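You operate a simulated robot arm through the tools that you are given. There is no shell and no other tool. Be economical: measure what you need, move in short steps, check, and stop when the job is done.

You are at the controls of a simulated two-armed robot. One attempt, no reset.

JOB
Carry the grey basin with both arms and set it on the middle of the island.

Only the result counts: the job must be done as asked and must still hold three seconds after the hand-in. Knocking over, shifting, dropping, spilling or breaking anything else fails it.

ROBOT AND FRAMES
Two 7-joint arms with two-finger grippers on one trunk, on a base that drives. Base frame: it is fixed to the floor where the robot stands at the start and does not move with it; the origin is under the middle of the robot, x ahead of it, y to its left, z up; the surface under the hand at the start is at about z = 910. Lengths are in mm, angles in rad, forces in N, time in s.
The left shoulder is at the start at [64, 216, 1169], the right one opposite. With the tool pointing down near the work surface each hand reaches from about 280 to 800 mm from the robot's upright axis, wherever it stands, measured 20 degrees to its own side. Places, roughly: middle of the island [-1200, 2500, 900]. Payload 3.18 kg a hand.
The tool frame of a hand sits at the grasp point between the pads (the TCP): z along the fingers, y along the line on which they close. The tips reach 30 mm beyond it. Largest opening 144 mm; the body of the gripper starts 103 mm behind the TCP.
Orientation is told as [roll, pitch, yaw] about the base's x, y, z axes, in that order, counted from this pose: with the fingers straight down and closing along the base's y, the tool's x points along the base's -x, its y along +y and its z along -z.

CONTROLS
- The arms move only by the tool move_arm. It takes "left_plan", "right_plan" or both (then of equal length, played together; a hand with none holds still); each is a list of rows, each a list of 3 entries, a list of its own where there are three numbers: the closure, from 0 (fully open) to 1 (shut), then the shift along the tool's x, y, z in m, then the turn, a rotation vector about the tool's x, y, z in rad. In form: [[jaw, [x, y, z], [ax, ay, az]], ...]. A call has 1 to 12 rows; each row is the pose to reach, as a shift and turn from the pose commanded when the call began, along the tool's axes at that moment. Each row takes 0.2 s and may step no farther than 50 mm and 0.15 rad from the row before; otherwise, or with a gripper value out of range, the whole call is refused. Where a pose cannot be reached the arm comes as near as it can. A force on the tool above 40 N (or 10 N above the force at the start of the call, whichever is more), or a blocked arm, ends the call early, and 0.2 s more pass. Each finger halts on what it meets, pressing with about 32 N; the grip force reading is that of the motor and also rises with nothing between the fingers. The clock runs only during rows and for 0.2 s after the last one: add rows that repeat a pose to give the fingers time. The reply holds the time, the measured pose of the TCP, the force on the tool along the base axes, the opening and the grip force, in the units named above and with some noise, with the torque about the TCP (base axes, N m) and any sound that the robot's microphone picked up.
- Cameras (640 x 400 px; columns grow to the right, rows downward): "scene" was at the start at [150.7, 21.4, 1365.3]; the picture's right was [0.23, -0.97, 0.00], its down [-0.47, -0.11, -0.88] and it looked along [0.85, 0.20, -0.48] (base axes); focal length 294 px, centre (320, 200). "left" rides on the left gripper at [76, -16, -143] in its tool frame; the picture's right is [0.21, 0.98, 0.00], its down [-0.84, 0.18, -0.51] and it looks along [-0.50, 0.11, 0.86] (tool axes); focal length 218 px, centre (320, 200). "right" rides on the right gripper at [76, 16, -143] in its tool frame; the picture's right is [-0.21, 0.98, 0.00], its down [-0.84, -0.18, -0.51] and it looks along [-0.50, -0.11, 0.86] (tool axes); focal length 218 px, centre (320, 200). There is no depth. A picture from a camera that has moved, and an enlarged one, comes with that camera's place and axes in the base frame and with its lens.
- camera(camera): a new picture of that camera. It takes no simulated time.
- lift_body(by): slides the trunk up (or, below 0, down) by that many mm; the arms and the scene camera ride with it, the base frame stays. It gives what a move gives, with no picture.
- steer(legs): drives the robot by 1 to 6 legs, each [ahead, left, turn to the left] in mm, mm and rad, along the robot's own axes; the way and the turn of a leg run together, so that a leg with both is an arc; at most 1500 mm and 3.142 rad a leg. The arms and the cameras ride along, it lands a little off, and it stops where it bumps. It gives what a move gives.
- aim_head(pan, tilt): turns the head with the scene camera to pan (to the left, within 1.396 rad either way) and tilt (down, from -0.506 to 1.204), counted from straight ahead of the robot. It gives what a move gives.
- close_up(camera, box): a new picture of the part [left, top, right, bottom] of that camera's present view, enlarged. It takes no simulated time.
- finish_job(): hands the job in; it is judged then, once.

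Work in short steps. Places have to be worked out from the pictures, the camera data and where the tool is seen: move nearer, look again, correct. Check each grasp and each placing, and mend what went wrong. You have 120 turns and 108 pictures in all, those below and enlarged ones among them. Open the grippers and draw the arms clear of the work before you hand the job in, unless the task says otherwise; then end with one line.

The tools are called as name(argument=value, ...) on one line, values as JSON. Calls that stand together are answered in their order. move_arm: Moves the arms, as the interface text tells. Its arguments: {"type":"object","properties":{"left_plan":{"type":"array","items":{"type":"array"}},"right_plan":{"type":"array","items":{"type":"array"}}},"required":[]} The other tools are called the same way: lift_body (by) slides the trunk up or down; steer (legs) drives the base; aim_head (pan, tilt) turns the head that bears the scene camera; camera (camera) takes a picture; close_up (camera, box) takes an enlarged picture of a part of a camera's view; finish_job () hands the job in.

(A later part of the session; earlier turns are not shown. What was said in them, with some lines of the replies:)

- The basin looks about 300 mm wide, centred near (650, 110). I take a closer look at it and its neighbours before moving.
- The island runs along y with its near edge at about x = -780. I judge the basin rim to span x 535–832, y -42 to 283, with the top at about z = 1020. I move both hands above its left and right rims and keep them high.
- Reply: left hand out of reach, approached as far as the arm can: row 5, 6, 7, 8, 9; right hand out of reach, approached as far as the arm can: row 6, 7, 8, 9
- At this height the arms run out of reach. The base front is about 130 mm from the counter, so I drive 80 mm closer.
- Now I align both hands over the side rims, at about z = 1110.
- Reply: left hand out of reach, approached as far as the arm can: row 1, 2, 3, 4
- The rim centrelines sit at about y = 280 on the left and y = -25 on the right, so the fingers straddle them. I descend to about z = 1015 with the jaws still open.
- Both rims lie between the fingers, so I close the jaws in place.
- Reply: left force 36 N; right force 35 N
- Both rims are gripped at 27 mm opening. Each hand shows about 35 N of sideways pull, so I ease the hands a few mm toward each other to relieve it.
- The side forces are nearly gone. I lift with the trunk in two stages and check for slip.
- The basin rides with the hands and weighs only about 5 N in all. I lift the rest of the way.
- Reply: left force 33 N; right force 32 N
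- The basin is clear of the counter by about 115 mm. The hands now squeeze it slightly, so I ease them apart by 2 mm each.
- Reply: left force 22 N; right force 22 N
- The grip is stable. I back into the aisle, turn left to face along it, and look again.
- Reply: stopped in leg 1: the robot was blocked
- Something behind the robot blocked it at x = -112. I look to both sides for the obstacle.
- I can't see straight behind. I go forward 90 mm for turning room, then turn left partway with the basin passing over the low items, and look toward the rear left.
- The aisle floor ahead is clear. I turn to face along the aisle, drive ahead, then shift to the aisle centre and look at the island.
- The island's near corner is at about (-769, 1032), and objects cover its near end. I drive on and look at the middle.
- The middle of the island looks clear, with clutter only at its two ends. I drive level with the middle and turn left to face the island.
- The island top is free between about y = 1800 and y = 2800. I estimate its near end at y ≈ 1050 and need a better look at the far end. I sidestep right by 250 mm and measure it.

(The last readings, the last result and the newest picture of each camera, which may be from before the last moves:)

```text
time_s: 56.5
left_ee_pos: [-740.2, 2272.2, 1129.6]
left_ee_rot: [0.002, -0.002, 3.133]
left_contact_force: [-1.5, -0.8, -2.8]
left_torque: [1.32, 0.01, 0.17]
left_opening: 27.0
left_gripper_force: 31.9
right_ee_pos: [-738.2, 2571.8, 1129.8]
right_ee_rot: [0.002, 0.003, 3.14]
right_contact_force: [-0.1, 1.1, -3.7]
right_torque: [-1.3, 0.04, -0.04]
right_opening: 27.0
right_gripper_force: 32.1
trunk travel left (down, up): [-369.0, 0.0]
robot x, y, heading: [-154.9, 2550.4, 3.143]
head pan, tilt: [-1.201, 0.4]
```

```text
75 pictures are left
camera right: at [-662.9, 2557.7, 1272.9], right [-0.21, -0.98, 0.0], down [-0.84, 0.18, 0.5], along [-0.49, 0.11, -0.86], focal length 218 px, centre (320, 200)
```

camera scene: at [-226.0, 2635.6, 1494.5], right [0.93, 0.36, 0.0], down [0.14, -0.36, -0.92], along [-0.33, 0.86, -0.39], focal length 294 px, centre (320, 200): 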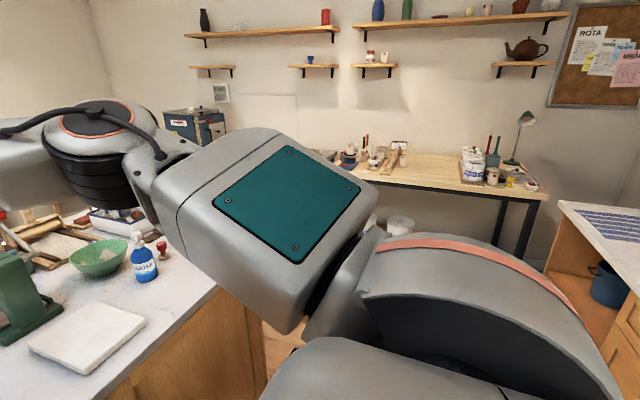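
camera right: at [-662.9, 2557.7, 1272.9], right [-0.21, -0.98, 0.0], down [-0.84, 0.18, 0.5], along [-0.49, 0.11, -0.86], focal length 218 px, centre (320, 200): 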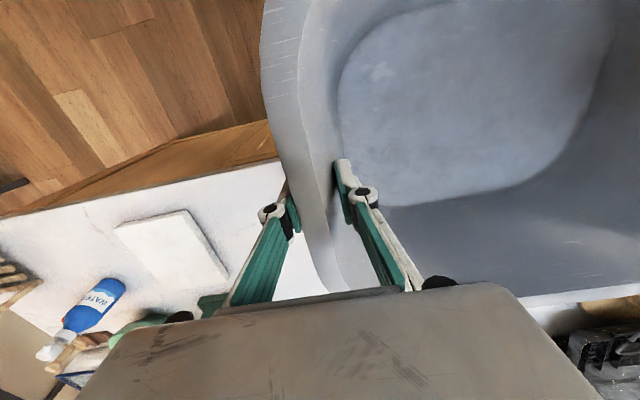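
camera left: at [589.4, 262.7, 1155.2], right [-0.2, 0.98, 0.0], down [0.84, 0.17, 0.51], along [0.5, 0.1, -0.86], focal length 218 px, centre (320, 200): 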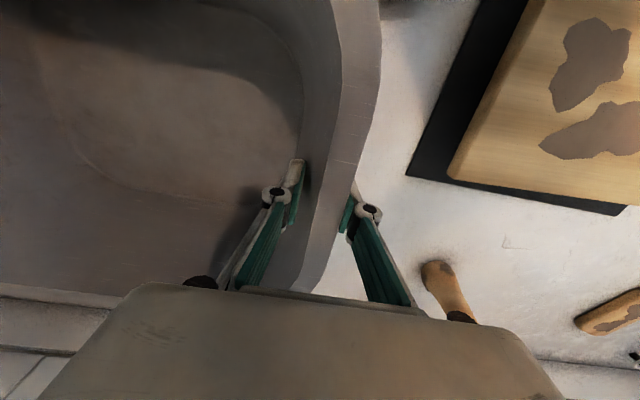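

The far corner is at y ≈ 3413, so the island spans about y 1045–3413 and x -775 to -1750. The basin centre is now at y ≈ 2422, a clear spot near the stated middle. First I shift both arms together 125 mm to the robot's right so they reach symmetrically, then drive up to the island and recentre.

move_arm(left_plan=[[1, [0, -0.01, 0], [0, 0, 0]], [1, [0, -0.022, 0], [0, 0, 0]], [1, [0, -0.034, 0], [0, 0, 0]], [1, [0, -0.046, 0], [0, 0, 0]], [1, [0, -0.058, 0], [0, 0, 0]], [1, [0, -0.07, 0], [0, 0, 0]], [1, [0, -0.082, 0], [0, 0, 0]], [1, [0, -0.094, 0], [0, 0, 0]], [1, [0, -0.106, 0], [0, 0, 0]], [1, [0, -0.118, 0], [0, 0, 0]], [1, [0, -0.125, 0], [0, 0, 0]], [1, [0, -0.125, 0], [0, 0, 0]]], right_plan=[[1, [0, -0.01, 0], [0, 0, 0]], [1, [0, -0.022, 0], [0, 0, 0]], [1, [0, -0.034, 0], [0, 0, 0]], [1, [0, -0.046, 0], [0, 0, 0]], [1, [0, -0.058, 0], [0, 0, 0]], [1, [0, -0.07, 0], [0, 0, 0]], [1, [0, -0.082, 0], [0, 0, 0]], [1, [0, -0.094, 0], [0, 0, 0]], [1, [0, -0.106, 0], [0, 0, 0]], [1, [0, -0.118, 0], [0, 0, 0]], [1, [0, -0.125, 0], [0, 0, 0]], [1, [0, -0.125, 0], [0, 0, 0]]])

aim_head(pan=0, tilt=0.6)

camera(camera="scene")

```text
time_s: 59.1
left_ee_pos: [-739.0, 2398.0, 1130.6]
left_ee_rot: [0.0, -0.004, 3.134]
left_contact_force: [-1.3, -0.2, -2.9]
left_torque: [1.33, 0.17, 0.34]
left_opening: 26.8
left_gripper_force: 31.9
right_ee_pos: [-737.1, 2698.0, 1130.1]
right_ee_rot: [0.002, 0.005, 3.14]
right_contact_force: [2.1, 0.1, -2.9]
right_torque: [-1.32, -0.12, 0.08]
right_opening: 26.9
right_gripper_force: 32.0
trunk travel left (down, up): [-369.0, 0.0]
robot x, y, heading: [-154.7, 2548.5, 3.14]
head pan, tilt: [-1.201, 0.4]
```

```text
time_s: 60.5
left_ee_pos: [-738.6, 2397.7, 1130.2]
left_ee_rot: [0.0, 0.0, 3.135]
left_contact_force: [-1.7, 1.6, -2.9]
left_torque: [1.4, 0.23, 0.35]
left_opening: 26.8
left_gripper_force: 32.2
right_ee_pos: [-738.7, 2697.4, 1129.7]
right_ee_rot: [0.003, 0.002, 3.14]
right_contact_force: [1.5, -3.4, -3.2]
right_torque: [-1.34, -0.2, 0.1]
right_opening: 26.8
right_gripper_force: 32.2
trunk travel left (down, up): [-369.0, 0.0]
robot x, y, heading: [-152.6, 2550.4, 3.14]
head pan, tilt: [0.0, 0.6]
```

```text
74 pictures are left
camera scene: at [-281.1, 2549.6, 1476.2], right [0.0, 1.0, 0.0], down [0.57, 0.0, -0.82], along [-0.82, 0.0, -0.57], focal length 294 px, centre (320, 200)
```

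scene: 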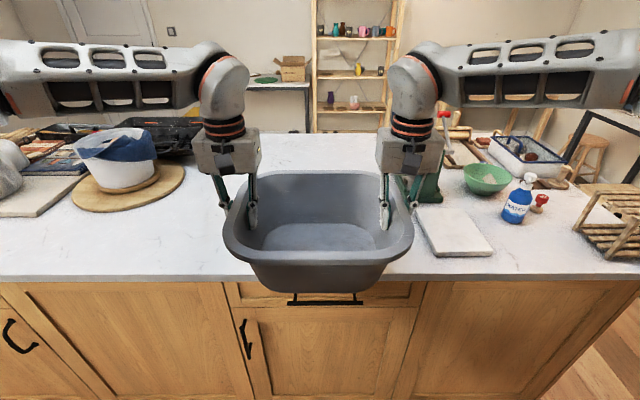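

The free stretch runs from y ≈ 2035 (the round board) to y ≈ 2845 (the slab), so a centre at y ≈ 2430 fits well. I sidestep left 120 mm and drive in 300 mm.

steer(legs=[[0, 120, 0], [300, 0, 0]])

```text
time_s: 63.9
left_ee_pos: [-1039.2, 2277.9, 1129.3]
left_ee_rot: [0.0, -0.004, 3.135]
left_contact_force: [-1.1, 5.5, -3.3]
left_torque: [1.33, -0.09, 0.27]
left_opening: 27.0
left_gripper_force: 31.6
right_ee_pos: [-1039.8, 2578.2, 1128.8]
right_ee_rot: [0.002, 0.004, 3.14]
right_contact_force: [0.8, -6.1, -3.6]
right_torque: [-1.31, 0.11, 0.04]
right_opening: 26.7
right_gripper_force: 32.1
trunk travel left (down, up): [-369.0, 0.0]
robot x, y, heading: [-452.9, 2427.7, 3.142]
head pan, tilt: [0.0, 0.6]
```

I edge in 25 mm more, then extend both arms together by 140 mm.

steer(legs=[[25, 0, 0]])

move_arm(left_plan=[[1, [-0.012, 0, 0], [0, 0, 0]], [1, [-0.024, 0, 0], [0, 0, 0]], [1, [-0.036, 0, 0], [0, 0, 0]], [1, [-0.048, 0, 0], [0, 0, 0]], [1, [-0.06, 0, 0], [0, 0, 0]], [1, [-0.072, 0, 0], [0, 0, 0]], [1, [-0.084, 0, 0], [0, 0, 0]], [1, [-0.09, 0, 0], [0, 0, 0]], [1, [-0.09, 0, 0], [0, 0, 0]]], right_plan=[[1, [-0.012, 0, 0], [0, 0, 0]], [1, [-0.024, 0, 0], [0, 0, 0]], [1, [-0.036, 0, 0], [0, 0, 0]], [1, [-0.048, 0, 0], [0, 0, 0]], [1, [-0.06, 0, 0], [0, 0, 0]], [1, [-0.072, 0, 0], [0, 0, 0]], [1, [-0.084, 0, 0], [0, 0, 0]], [1, [-0.09, 0, 0], [0, 0, 0]], [1, [-0.09, 0, 0], [0, 0, 0]]])

```text
time_s: 64.8
left_ee_pos: [-1059.6, 2277.4, 1128.7]
left_ee_rot: [0.001, 0.001, 3.14]
left_contact_force: [0.0, -1.2, -3.0]
left_torque: [1.35, -0.31, 0.11]
left_opening: 26.8
left_gripper_force: 31.9
right_ee_pos: [-1058.8, 2578.3, 1128.9]
right_ee_rot: [0.004, 0.008, -3.14]
right_contact_force: [0.9, 1.8, -2.6]
right_torque: [-1.38, 0.3, 0.04]
right_opening: 26.8
right_gripper_force: 31.9
trunk travel left (down, up): [-369.0, 0.0]
robot x, y, heading: [-469.2, 2428.9, -3.141]
head pan, tilt: [0.0, 0.6]
stopped in leg 1: the robot was blocked; the commanded pose is now the measured one
```

```text
time_s: 66.8
left_ee_pos: [-1144.2, 2278.1, 1129.4]
left_ee_rot: [0.001, -0.003, 3.14]
left_contact_force: [-0.7, -3.4, -1.8]
left_torque: [1.31, 0.07, 0.26]
left_opening: 26.5
left_gripper_force: 32.1
left hand out of reach, approached as far as the arm can: row 8, 9
right_ee_pos: [-1142.1, 2578.1, 1128.8]
right_ee_rot: [0.003, 0.003, -3.143]
right_contact_force: [1.1, 4.6, -3.7]
right_torque: [-1.2, -0.06, 0.05]
right_opening: 26.8
right_gripper_force: 31.7
right hand out of reach, approached as far as the arm can: row 8, 9
trunk travel left (down, up): [-369.0, 0.0]
robot x, y, heading: [-471.0, 2429.6, -3.136]
head pan, tilt: [0.0, 0.6]
```

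The base now touches the island at x = -470, and the arms are at their limit for this height. Lowering the arms relative to the raised trunk should give more reach, so I lower 70 mm and then extend further.

move_arm(left_plan=[[1, [0, 0, 0.014], [0, 0, 0]], [1, [0, 0, 0.028], [0, 0, 0]], [1, [0, 0, 0.042], [0, 0, 0]], [1, [0, 0, 0.056], [0, 0, 0]], [1, [0, 0, 0.07], [0, 0, 0]], [1, [-0.012, 0, 0.07], [0, 0, 0]], [1, [-0.024, 0, 0.07], [0, 0, 0]], [1, [-0.036, 0, 0.07], [0, 0, 0]], [1, [-0.048, 0, 0.07], [0, 0, 0]], [1, [-0.06, 0, 0.07], [0, 0, 0]], [1, [-0.06, 0, 0.07], [0, 0, 0]]], right_plan=[[1, [0, 0, 0.014], [0, 0, 0]], [1, [0, 0, 0.028], [0, 0, 0]], [1, [0, 0, 0.042], [0, 0, 0]], [1, [0, 0, 0.056], [0, 0, 0]], [1, [0, 0, 0.07], [0, 0, 0]], [1, [-0.012, 0, 0.07], [0, 0, 0]], [1, [-0.024, 0, 0.07], [0, 0, 0]], [1, [-0.036, 0, 0.07], [0, 0, 0]], [1, [-0.048, 0, 0.07], [0, 0, 0]], [1, [-0.06, 0, 0.07], [0, 0, 0]], [1, [-0.06, 0, 0.07], [0, 0, 0]]])

camera(camera="scene")

```text
time_s: 69.2
left_ee_pos: [-1155.3, 2276.9, 1059.7]
left_ee_rot: [-0.002, -0.002, 3.14]
left_contact_force: [-0.6, -13.1, -3.3]
left_torque: [1.26, -0.34, 0.05]
left_opening: 26.7
left_gripper_force: 31.8
left hand out of reach, approached as far as the arm can: row 7, 8, 9, 10, 11
right_ee_pos: [-1154.6, 2578.8, 1060.2]
right_ee_rot: [0.002, 0.004, -3.143]
right_contact_force: [0.0, 13.4, -2.2]
right_torque: [-1.26, 0.35, -0.07]
right_opening: 26.4
right_gripper_force: 31.9
right hand out of reach, approached as far as the arm can: row 7, 8, 9, 10, 11
trunk travel left (down, up): [-369.0, 0.0]
robot x, y, heading: [-472.4, 2431.8, -3.142]
head pan, tilt: [0.0, 0.6]
```

```text
73 pictures are left
camera scene: at [-600.8, 2430.7, 1476.2], right [0.0, 1.0, 0.0], down [0.57, 0.0, -0.82], along [-0.82, 0.0, -0.57], focal length 294 px, centre (320, 200)
```

scene: 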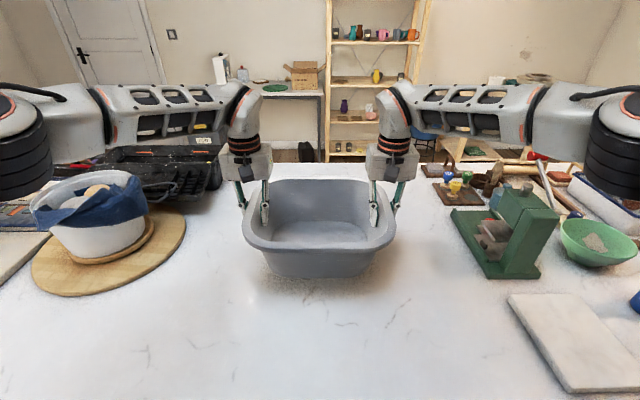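

The hands stop at x ≈ -1155, which puts the basin about 45 mm short of the target. I set it down here and nudge it in afterwards. First I lower the trunk to just above the surface.

lift_body(by=-45)

move_arm(left_plan=[[1, [0, 0, 0.003], [0, 0, 0]], [1, [0, 0, 0.006], [0, 0, 0]], [1, [0, 0, 0.008], [0, 0, 0]]], right_plan=[[1, [0, 0, 0.003], [0, 0, 0]], [1, [0, 0, 0.006], [0, 0, 0]], [1, [0, 0, 0.008], [0, 0, 0]]])

camera(camera="scene")

```text
time_s: 70.1
left_ee_pos: [-1154.7, 2277.0, 1021.9]
left_ee_rot: [0.0, -0.014, 3.142]
left_contact_force: [-6.4, -15.9, 27.8]
left_torque: [1.3, -0.03, 0.31]
left_opening: 27.4
left_gripper_force: 31.8
right_ee_pos: [-1155.1, 2577.8, 1018.8]
right_ee_rot: [0.003, -0.005, -3.141]
right_contact_force: [-9.3, 10.3, 22.2]
right_torque: [-1.5, 0.19, -0.47]
right_opening: 29.1
right_gripper_force: 32.1
trunk travel left (down, up): [-324.0, 45.0]
robot x, y, heading: [-472.1, 2431.0, -3.143]
head pan, tilt: [0.0, 0.6]
```

```text
time_s: 70.9
left_ee_pos: [-1151.9, 2281.6, 1008.7]
left_ee_rot: [-0.005, -0.001, 3.135]
left_contact_force: [-4.0, 10.0, 10.9]
left_torque: [1.98, -0.56, 0.34]
left_opening: 33.5
left_gripper_force: 31.7
right_ee_pos: [-1151.3, 2575.1, 1008.1]
right_ee_rot: [0.005, 0.005, -3.138]
right_contact_force: [-0.3, -10.9, 13.2]
right_torque: [-1.88, -0.59, -0.34]
right_opening: 32.5
right_gripper_force: 31.8
trunk travel left (down, up): [-324.0, 45.0]
robot x, y, heading: [-471.0, 2431.4, -3.143]
head pan, tilt: [0.0, 0.6]
```

```text
72 pictures are left
camera scene: at [-598.4, 2430.4, 1432.4], right [0.0, 1.0, 0.0], down [0.56, 0.0, -0.83], along [-0.83, 0.0, -0.56], focal length 294 px, centre (320, 200)
```

scene: 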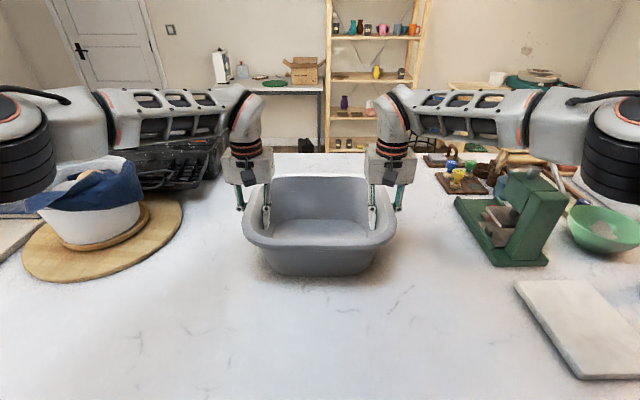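

The basin is resting on the island, so I open both grippers.

move_arm(left_plan=[[0.7, [0, 0, 0], [0, 0, 0]], [0.5, [0, 0, 0], [0, 0, 0]], [0.4, [0, 0, 0], [0, 0, 0]], [0.4, [0, 0, 0], [0, 0, 0]]], right_plan=[[0.7, [0, 0, 0], [0, 0, 0]], [0.5, [0, 0, 0], [0, 0, 0]], [0.4, [0, 0, 0], [0, 0, 0]], [0.4, [0, 0, 0], [0, 0, 0]]])

camera(camera="left")

camera(camera="right")

```text
time_s: 71.9
left_ee_pos: [-1154.6, 2278.6, 1008.7]
left_ee_rot: [0.0, -0.001, 3.138]
left_contact_force: [-0.3, -0.4, 0.1]
left_torque: [-0.01, 0.01, 0.0]
left_opening: 86.5
left_gripper_force: 0.2
right_ee_pos: [-1152.8, 2578.4, 1006.7]
right_ee_rot: [0.002, 0.004, -3.14]
right_contact_force: [0.2, 0.6, 0.2]
right_torque: [-0.04, 0.02, 0.05]
right_opening: 86.4
right_gripper_force: 0.0
trunk travel left (down, up): [-324.0, 45.0]
robot x, y, heading: [-471.6, 2432.3, -3.14]
head pan, tilt: [0.0, 0.6]
```

```text
71 pictures are left
camera left: at [-1077.6, 2294.3, 1150.8], right [0.21, -0.98, 0.0], down [-0.84, -0.18, 0.51], along [-0.5, -0.1, -0.86], focal length 218 px, centre (320, 200)
```

left: 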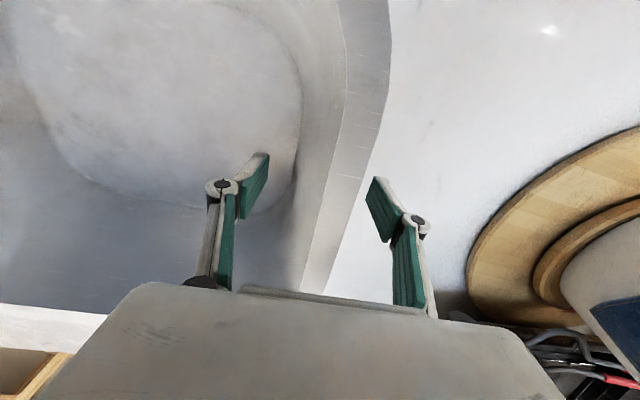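

```text
70 pictures are left
camera right: at [-1078.6, 2563.2, 1149.8], right [-0.21, -0.98, 0.0], down [-0.84, 0.18, 0.5], along [-0.49, 0.1, -0.86], focal length 218 px, centre (320, 200)
```

right: 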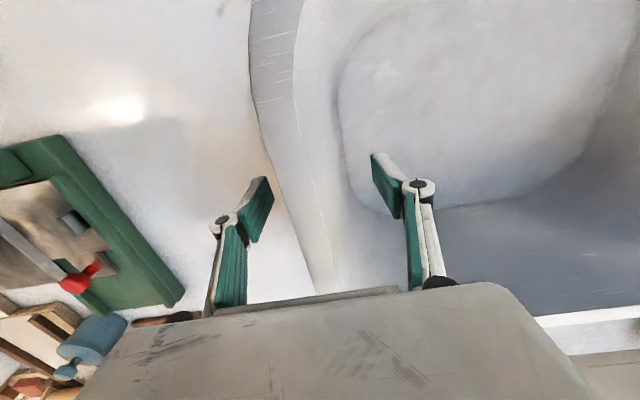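

Both hands are free and straddle the rims. I raise the trunk 45 mm, then lift the arms a further 70 mm with a slight retract.

lift_body(by=45)

move_arm(left_plan=[[0.4, [0.01, 0, -0.015], [0, 0, 0]], [0.4, [0.02, 0, -0.035], [0, 0, 0]], [0.4, [0.025, 0, -0.055], [0, 0, 0]], [0.4, [0.03, 0, -0.075], [0, 0, 0]], [0.4, [0.03, 0, -0.075], [0, 0, 0]]], right_plan=[[0.4, [0.01, 0, -0.015], [0, 0, 0]], [0.4, [0.02, 0, -0.035], [0, 0, 0]], [0.4, [0.025, 0, -0.055], [0, 0, 0]], [0.4, [0.03, 0, -0.075], [0, 0, 0]], [0.4, [0.03, 0, -0.075], [0, 0, 0]]])

camera(camera="scene")

```text
time_s: 72.8
left_ee_pos: [-1154.2, 2278.1, 1051.6]
left_ee_rot: [0.0, -0.004, 3.138]
left_contact_force: [1.2, -0.9, 0.2]
left_torque: [0.01, -0.02, -0.01]
left_opening: 86.2
left_gripper_force: 0.1
right_ee_pos: [-1154.1, 2578.4, 1051.9]
right_ee_rot: [0.002, 0.003, -3.138]
right_contact_force: [0.0, -0.7, -0.1]
right_torque: [-0.03, -0.05, -0.03]
right_opening: 86.4
right_gripper_force: 0.1
trunk travel left (down, up): [-369.0, 0.0]
robot x, y, heading: [-470.6, 2431.9, -3.145]
head pan, tilt: [0.0, 0.6]
```

```text
time_s: 74.0
left_ee_pos: [-1123.7, 2277.8, 1128.5]
left_ee_rot: [0.0, -0.001, 3.141]
left_contact_force: [0.2, -0.3, -0.8]
left_torque: [0.03, -0.04, 0.01]
left_opening: 86.5
left_gripper_force: 0.0
right_ee_pos: [-1124.8, 2578.3, 1126.8]
right_ee_rot: [0.002, 0.005, -3.14]
right_contact_force: [-0.6, -0.2, -0.1]
right_torque: [-0.02, 0.0, 0.03]
right_opening: 86.7
right_gripper_force: 0.1
trunk travel left (down, up): [-369.0, 0.0]
robot x, y, heading: [-466.7, 2431.0, -3.141]
head pan, tilt: [0.0, 0.6]
```

```text
69 pictures are left
camera scene: at [-601.2, 2430.8, 1476.2], right [0.0, 1.0, 0.0], down [0.57, 0.0, -0.82], along [-0.82, 0.0, -0.57], focal length 294 px, centre (320, 200)
```

scene: 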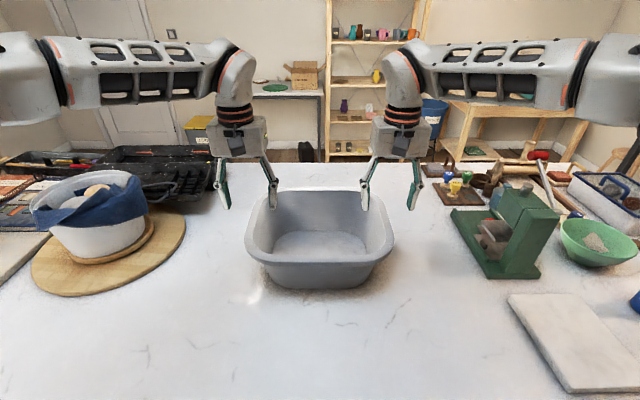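

The basin stands upright and level, centred at about (-1172, 2428), against the stated -1200 and my measured mid-depth of about -1230. I retract the hands, close the fingers and lower them in front of the basin to nudge it about 40 mm inward.

move_arm(left_plan=[[0.5, [0.03, -0.01, 0], [0, 0, 0]], [0.6, [0.06, -0.02, 0], [0, 0, 0]], [0.8, [0.09, -0.03, 0], [0, 0, 0]], [1, [0.12, -0.04, 0], [0, 0, 0]], [1, [0.164, -0.053, 0], [0, 0, 0]], [1, [0.164, -0.053, 0.035], [0, 0, 0]], [1, [0.164, -0.053, 0.07], [0, 0, 0]], [1, [0.164, -0.053, 0.105], [0, 0, 0]], [1, [0.164, -0.053, 0.135], [0, 0, 0]], [1, [0.164, -0.053, 0.135], [0, 0, 0]]], right_plan=[[0.5, [0.03, 0.01, 0], [0, 0, 0]], [0.6, [0.06, 0.02, 0], [0, 0, 0]], [0.8, [0.09, 0.03, 0], [0, 0, 0]], [1, [0.12, 0.04, 0], [0, 0, 0]], [1, [0.164, 0.047, 0], [0, 0, 0]], [1, [0.164, 0.047, 0.035], [0, 0, 0]], [1, [0.164, 0.047, 0.07], [0, 0, 0]], [1, [0.164, 0.047, 0.105], [0, 0, 0]], [1, [0.164, 0.047, 0.135], [0, 0, 0]], [1, [0.164, 0.047, 0.135], [0, 0, 0]]])

camera(camera="scene")

camera(camera="left")

```text
time_s: 76.2
left_ee_pos: [-959.6, 2330.5, 992.2]
left_ee_rot: [0.001, -0.002, 3.138]
left_contact_force: [-0.9, 0.3, 0.3]
left_torque: [0.03, 0.0, -0.01]
left_opening: 0.0
left_gripper_force: 30.6
right_ee_pos: [-960.1, 2532.0, 992.4]
right_ee_rot: [0.001, 0.002, -3.142]
right_contact_force: [-0.7, -1.0, -0.1]
right_torque: [0.0, -0.03, -0.02]
right_opening: 0.0
right_gripper_force: 31.1
trunk travel left (down, up): [-369.0, 0.0]
robot x, y, heading: [-469.2, 2428.7, -3.138]
head pan, tilt: [0.0, 0.6]
```

```text
68 pictures are left
camera scene: at [-600.3, 2430.7, 1476.3], right [0.0, 1.0, 0.0], down [0.56, 0.0, -0.83], along [-0.83, 0.0, -0.56], focal length 294 px, centre (320, 200)
```

scene: 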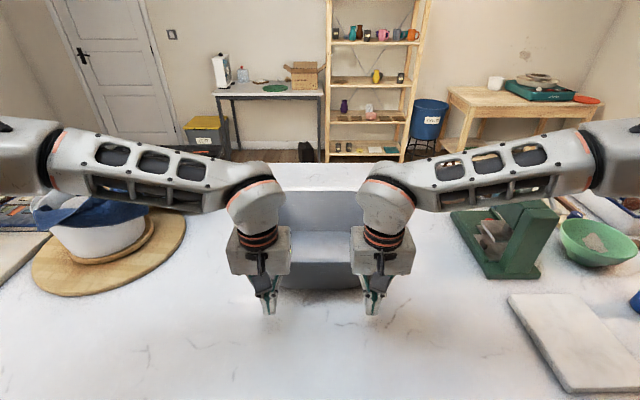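

```text
67 pictures are left
camera left: at [-883.3, 2346.9, 1135.5], right [0.21, -0.98, 0.0], down [-0.84, -0.18, 0.51], along [-0.5, -0.1, -0.86], focal length 218 px, centre (320, 200)
```

left: 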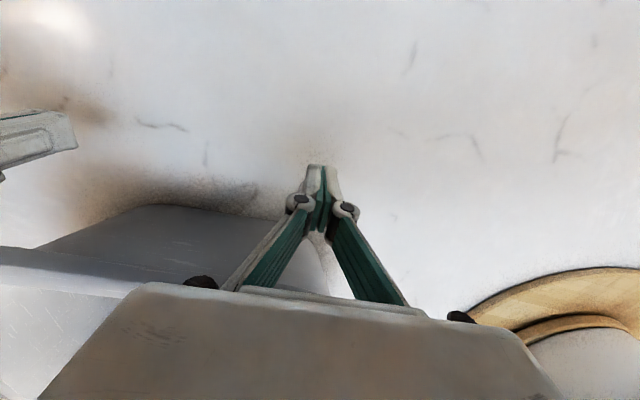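

Both closed hands are symmetric in front of the basin. I push slowly, expecting contact near x = -1005 and stopping at -1045.

move_arm(left_plan=[[1, [-0.015, 0, 0], [0, 0, 0]], [1, [-0.03, 0, 0], [0, 0, 0]], [1, [-0.038, 0, 0], [0, 0, 0]], [1, [-0.045, 0, 0], [0, 0, 0]], [1, [-0.051, 0, 0], [0, 0, 0]], [1, [-0.057, 0, 0], [0, 0, 0]], [1, [-0.063, 0, 0], [0, 0, 0]], [1, [-0.069, 0, 0], [0, 0, 0]], [1, [-0.075, 0, 0], [0, 0, 0]], [1, [-0.08, 0, 0], [0, 0, 0]], [1, [-0.085, 0, 0], [0, 0, 0]]], right_plan=[[1, [-0.015, 0, 0], [0, 0, 0]], [1, [-0.03, 0, 0], [0, 0, 0]], [1, [-0.038, 0, 0], [0, 0, 0]], [1, [-0.045, 0, 0], [0, 0, 0]], [1, [-0.051, 0, 0], [0, 0, 0]], [1, [-0.057, 0, 0], [0, 0, 0]], [1, [-0.063, 0, 0], [0, 0, 0]], [1, [-0.069, 0, 0], [0, 0, 0]], [1, [-0.075, 0, 0], [0, 0, 0]], [1, [-0.08, 0, 0], [0, 0, 0]], [1, [-0.085, 0, 0], [0, 0, 0]]])

camera(camera="scene")

```text
time_s: 78.5
left_ee_pos: [-1046.1, 2330.4, 992.7]
left_ee_rot: [0.0, -0.005, 3.138]
left_contact_force: [0.5, -0.5, -0.8]
left_torque: [0.01, 0.0, -0.02]
left_opening: 0.1
left_gripper_force: 30.6
right_ee_pos: [-1045.9, 2530.6, 991.8]
right_ee_rot: [0.001, 0.005, -3.142]
right_contact_force: [0.7, 0.1, 0.6]
right_torque: [-0.01, 0.02, 0.02]
right_opening: 0.2
right_gripper_force: 30.3
trunk travel left (down, up): [-369.0, 0.0]
robot x, y, heading: [-469.4, 2432.3, -3.143]
head pan, tilt: [0.0, 0.6]
```

```text
66 pictures are left
camera scene: at [-600.2, 2430.7, 1476.3], right [0.0, 1.0, 0.0], down [0.56, 0.0, -0.83], along [-0.83, 0.0, -0.56], focal length 294 px, centre (320, 200)
```

scene: 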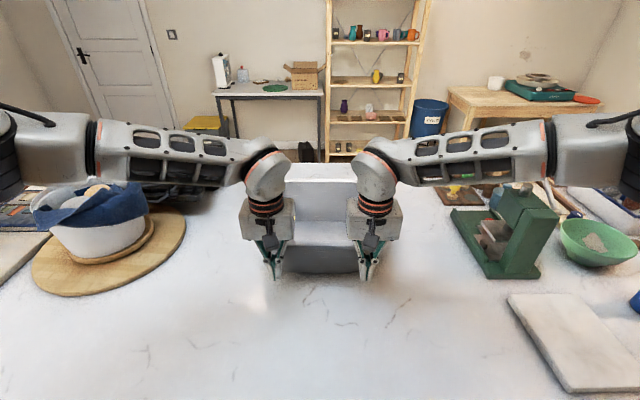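

The basin moved about 45 mm, to roughly x = -1215. I pull the hands back, raise them clear and verify.

move_arm(left_plan=[[1, [0.03, 0, 0], [0, 0, 0]], [1, [0.07, 0, 0], [0, 0, 0]], [1, [0.11, 0, 0], [0, 0, 0]], [0.8, [0.14, 0.02, -0.04], [0, 0, 0]], [0.6, [0.17, 0.04, -0.08], [0, 0, 0]], [0.4, [0.2, 0.06, -0.12], [0, 0, 0]], [0.2, [0.23, 0.08, -0.15], [0, 0, 0]], [0, [0.26, 0.1, -0.17], [0, 0, 0]], [0, [0.26, 0.1, -0.17], [0, 0, 0]]], right_plan=[[1, [0.03, 0, 0], [0, 0, 0]], [1, [0.07, 0, 0], [0, 0, 0]], [1, [0.11, 0, 0], [0, 0, 0]], [0.8, [0.14, -0.02, -0.04], [0, 0, 0]], [0.6, [0.17, -0.04, -0.08], [0, 0, 0]], [0.4, [0.2, -0.06, -0.12], [0, 0, 0]], [0.2, [0.23, -0.08, -0.15], [0, 0, 0]], [0, [0.26, -0.1, -0.17], [0, 0, 0]], [0, [0.26, -0.1, -0.17], [0, 0, 0]]])

camera(camera="scene")

```text
refused: row 4 steps farther than a row can; nothing moved
```

```text
65 pictures are left
camera scene: at [-600.2, 2430.7, 1476.3], right [0.0, 1.0, 0.0], down [0.56, 0.0, -0.83], along [-0.83, 0.0, -0.56], focal length 294 px, centre (320, 200)
```

scene: 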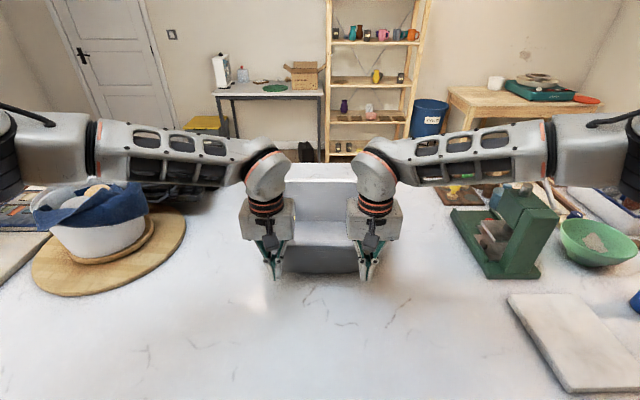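

The step was too long, so I repeat it with smaller steps.

move_arm(left_plan=[[1, [0.03, 0, 0], [0, 0, 0]], [1, [0.07, 0, 0], [0, 0, 0]], [1, [0.11, 0, 0], [0, 0, 0]], [0.8, [0.13, 0.012, -0.035], [0, 0, 0]], [0.6, [0.15, 0.024, -0.07], [0, 0, 0]], [0.4, [0.17, 0.036, -0.105], [0, 0, 0]], [0.2, [0.19, 0.048, -0.14], [0, 0, 0]], [0, [0.22, 0.06, -0.17], [0, 0, 0]], [0, [0.22, 0.06, -0.17], [0, 0, 0]]], right_plan=[[1, [0.03, 0, 0], [0, 0, 0]], [1, [0.07, 0, 0], [0, 0, 0]], [1, [0.11, 0, 0], [0, 0, 0]], [0.8, [0.13, -0.012, -0.035], [0, 0, 0]], [0.6, [0.15, -0.024, -0.07], [0, 0, 0]], [0.4, [0.17, -0.036, -0.105], [0, 0, 0]], [0.2, [0.19, -0.048, -0.14], [0, 0, 0]], [0, [0.22, -0.06, -0.17], [0, 0, 0]], [0, [0.22, -0.06, -0.17], [0, 0, 0]]])

camera(camera="scene")

```text
time_s: 80.5
left_ee_pos: [-827.5, 2270.5, 1161.1]
left_ee_rot: [0.002, -0.002, 3.138]
left_contact_force: [-0.2, -1.2, -0.6]
left_torque: [0.01, -0.02, 0.04]
left_opening: 144.0
left_gripper_force: 0.0
right_ee_pos: [-826.9, 2590.7, 1160.4]
right_ee_rot: [0.003, 0.005, -3.143]
right_contact_force: [-0.5, -0.7, 0.4]
right_torque: [0.01, -0.05, 0.01]
right_opening: 143.9
right_gripper_force: 0.1
trunk travel left (down, up): [-369.0, 0.0]
robot x, y, heading: [-466.4, 2429.8, -3.144]
head pan, tilt: [0.0, 0.6]
```

```text
64 pictures are left
camera scene: at [-602.5, 2430.8, 1476.0], right [0.0, 1.0, 0.0], down [0.57, 0.0, -0.82], along [-0.82, 0.0, -0.57], focal length 294 px, centre (320, 200)
```

scene: 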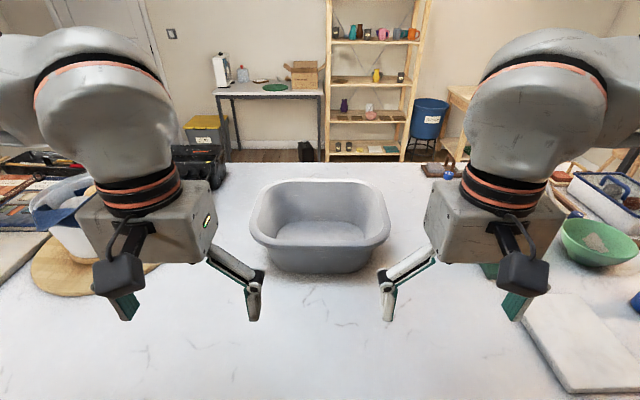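

The basin stands upright in the middle of the island at about (-1215, 2430). Its neighbours are undisturbed, and both hands are open and clear, so I hand in.

finish_job()

```text
The job is handed in.
```

I carried the grey basin over with both arms and set it upright near the middle of the island, at about (-1215, 2430). I pushed it the last 45 mm with closed fingers because the arms could not reach that far. While backing away from the counter, the base bumped something behind it (probably the black chair) and stopped, and I could not check whether that moved.
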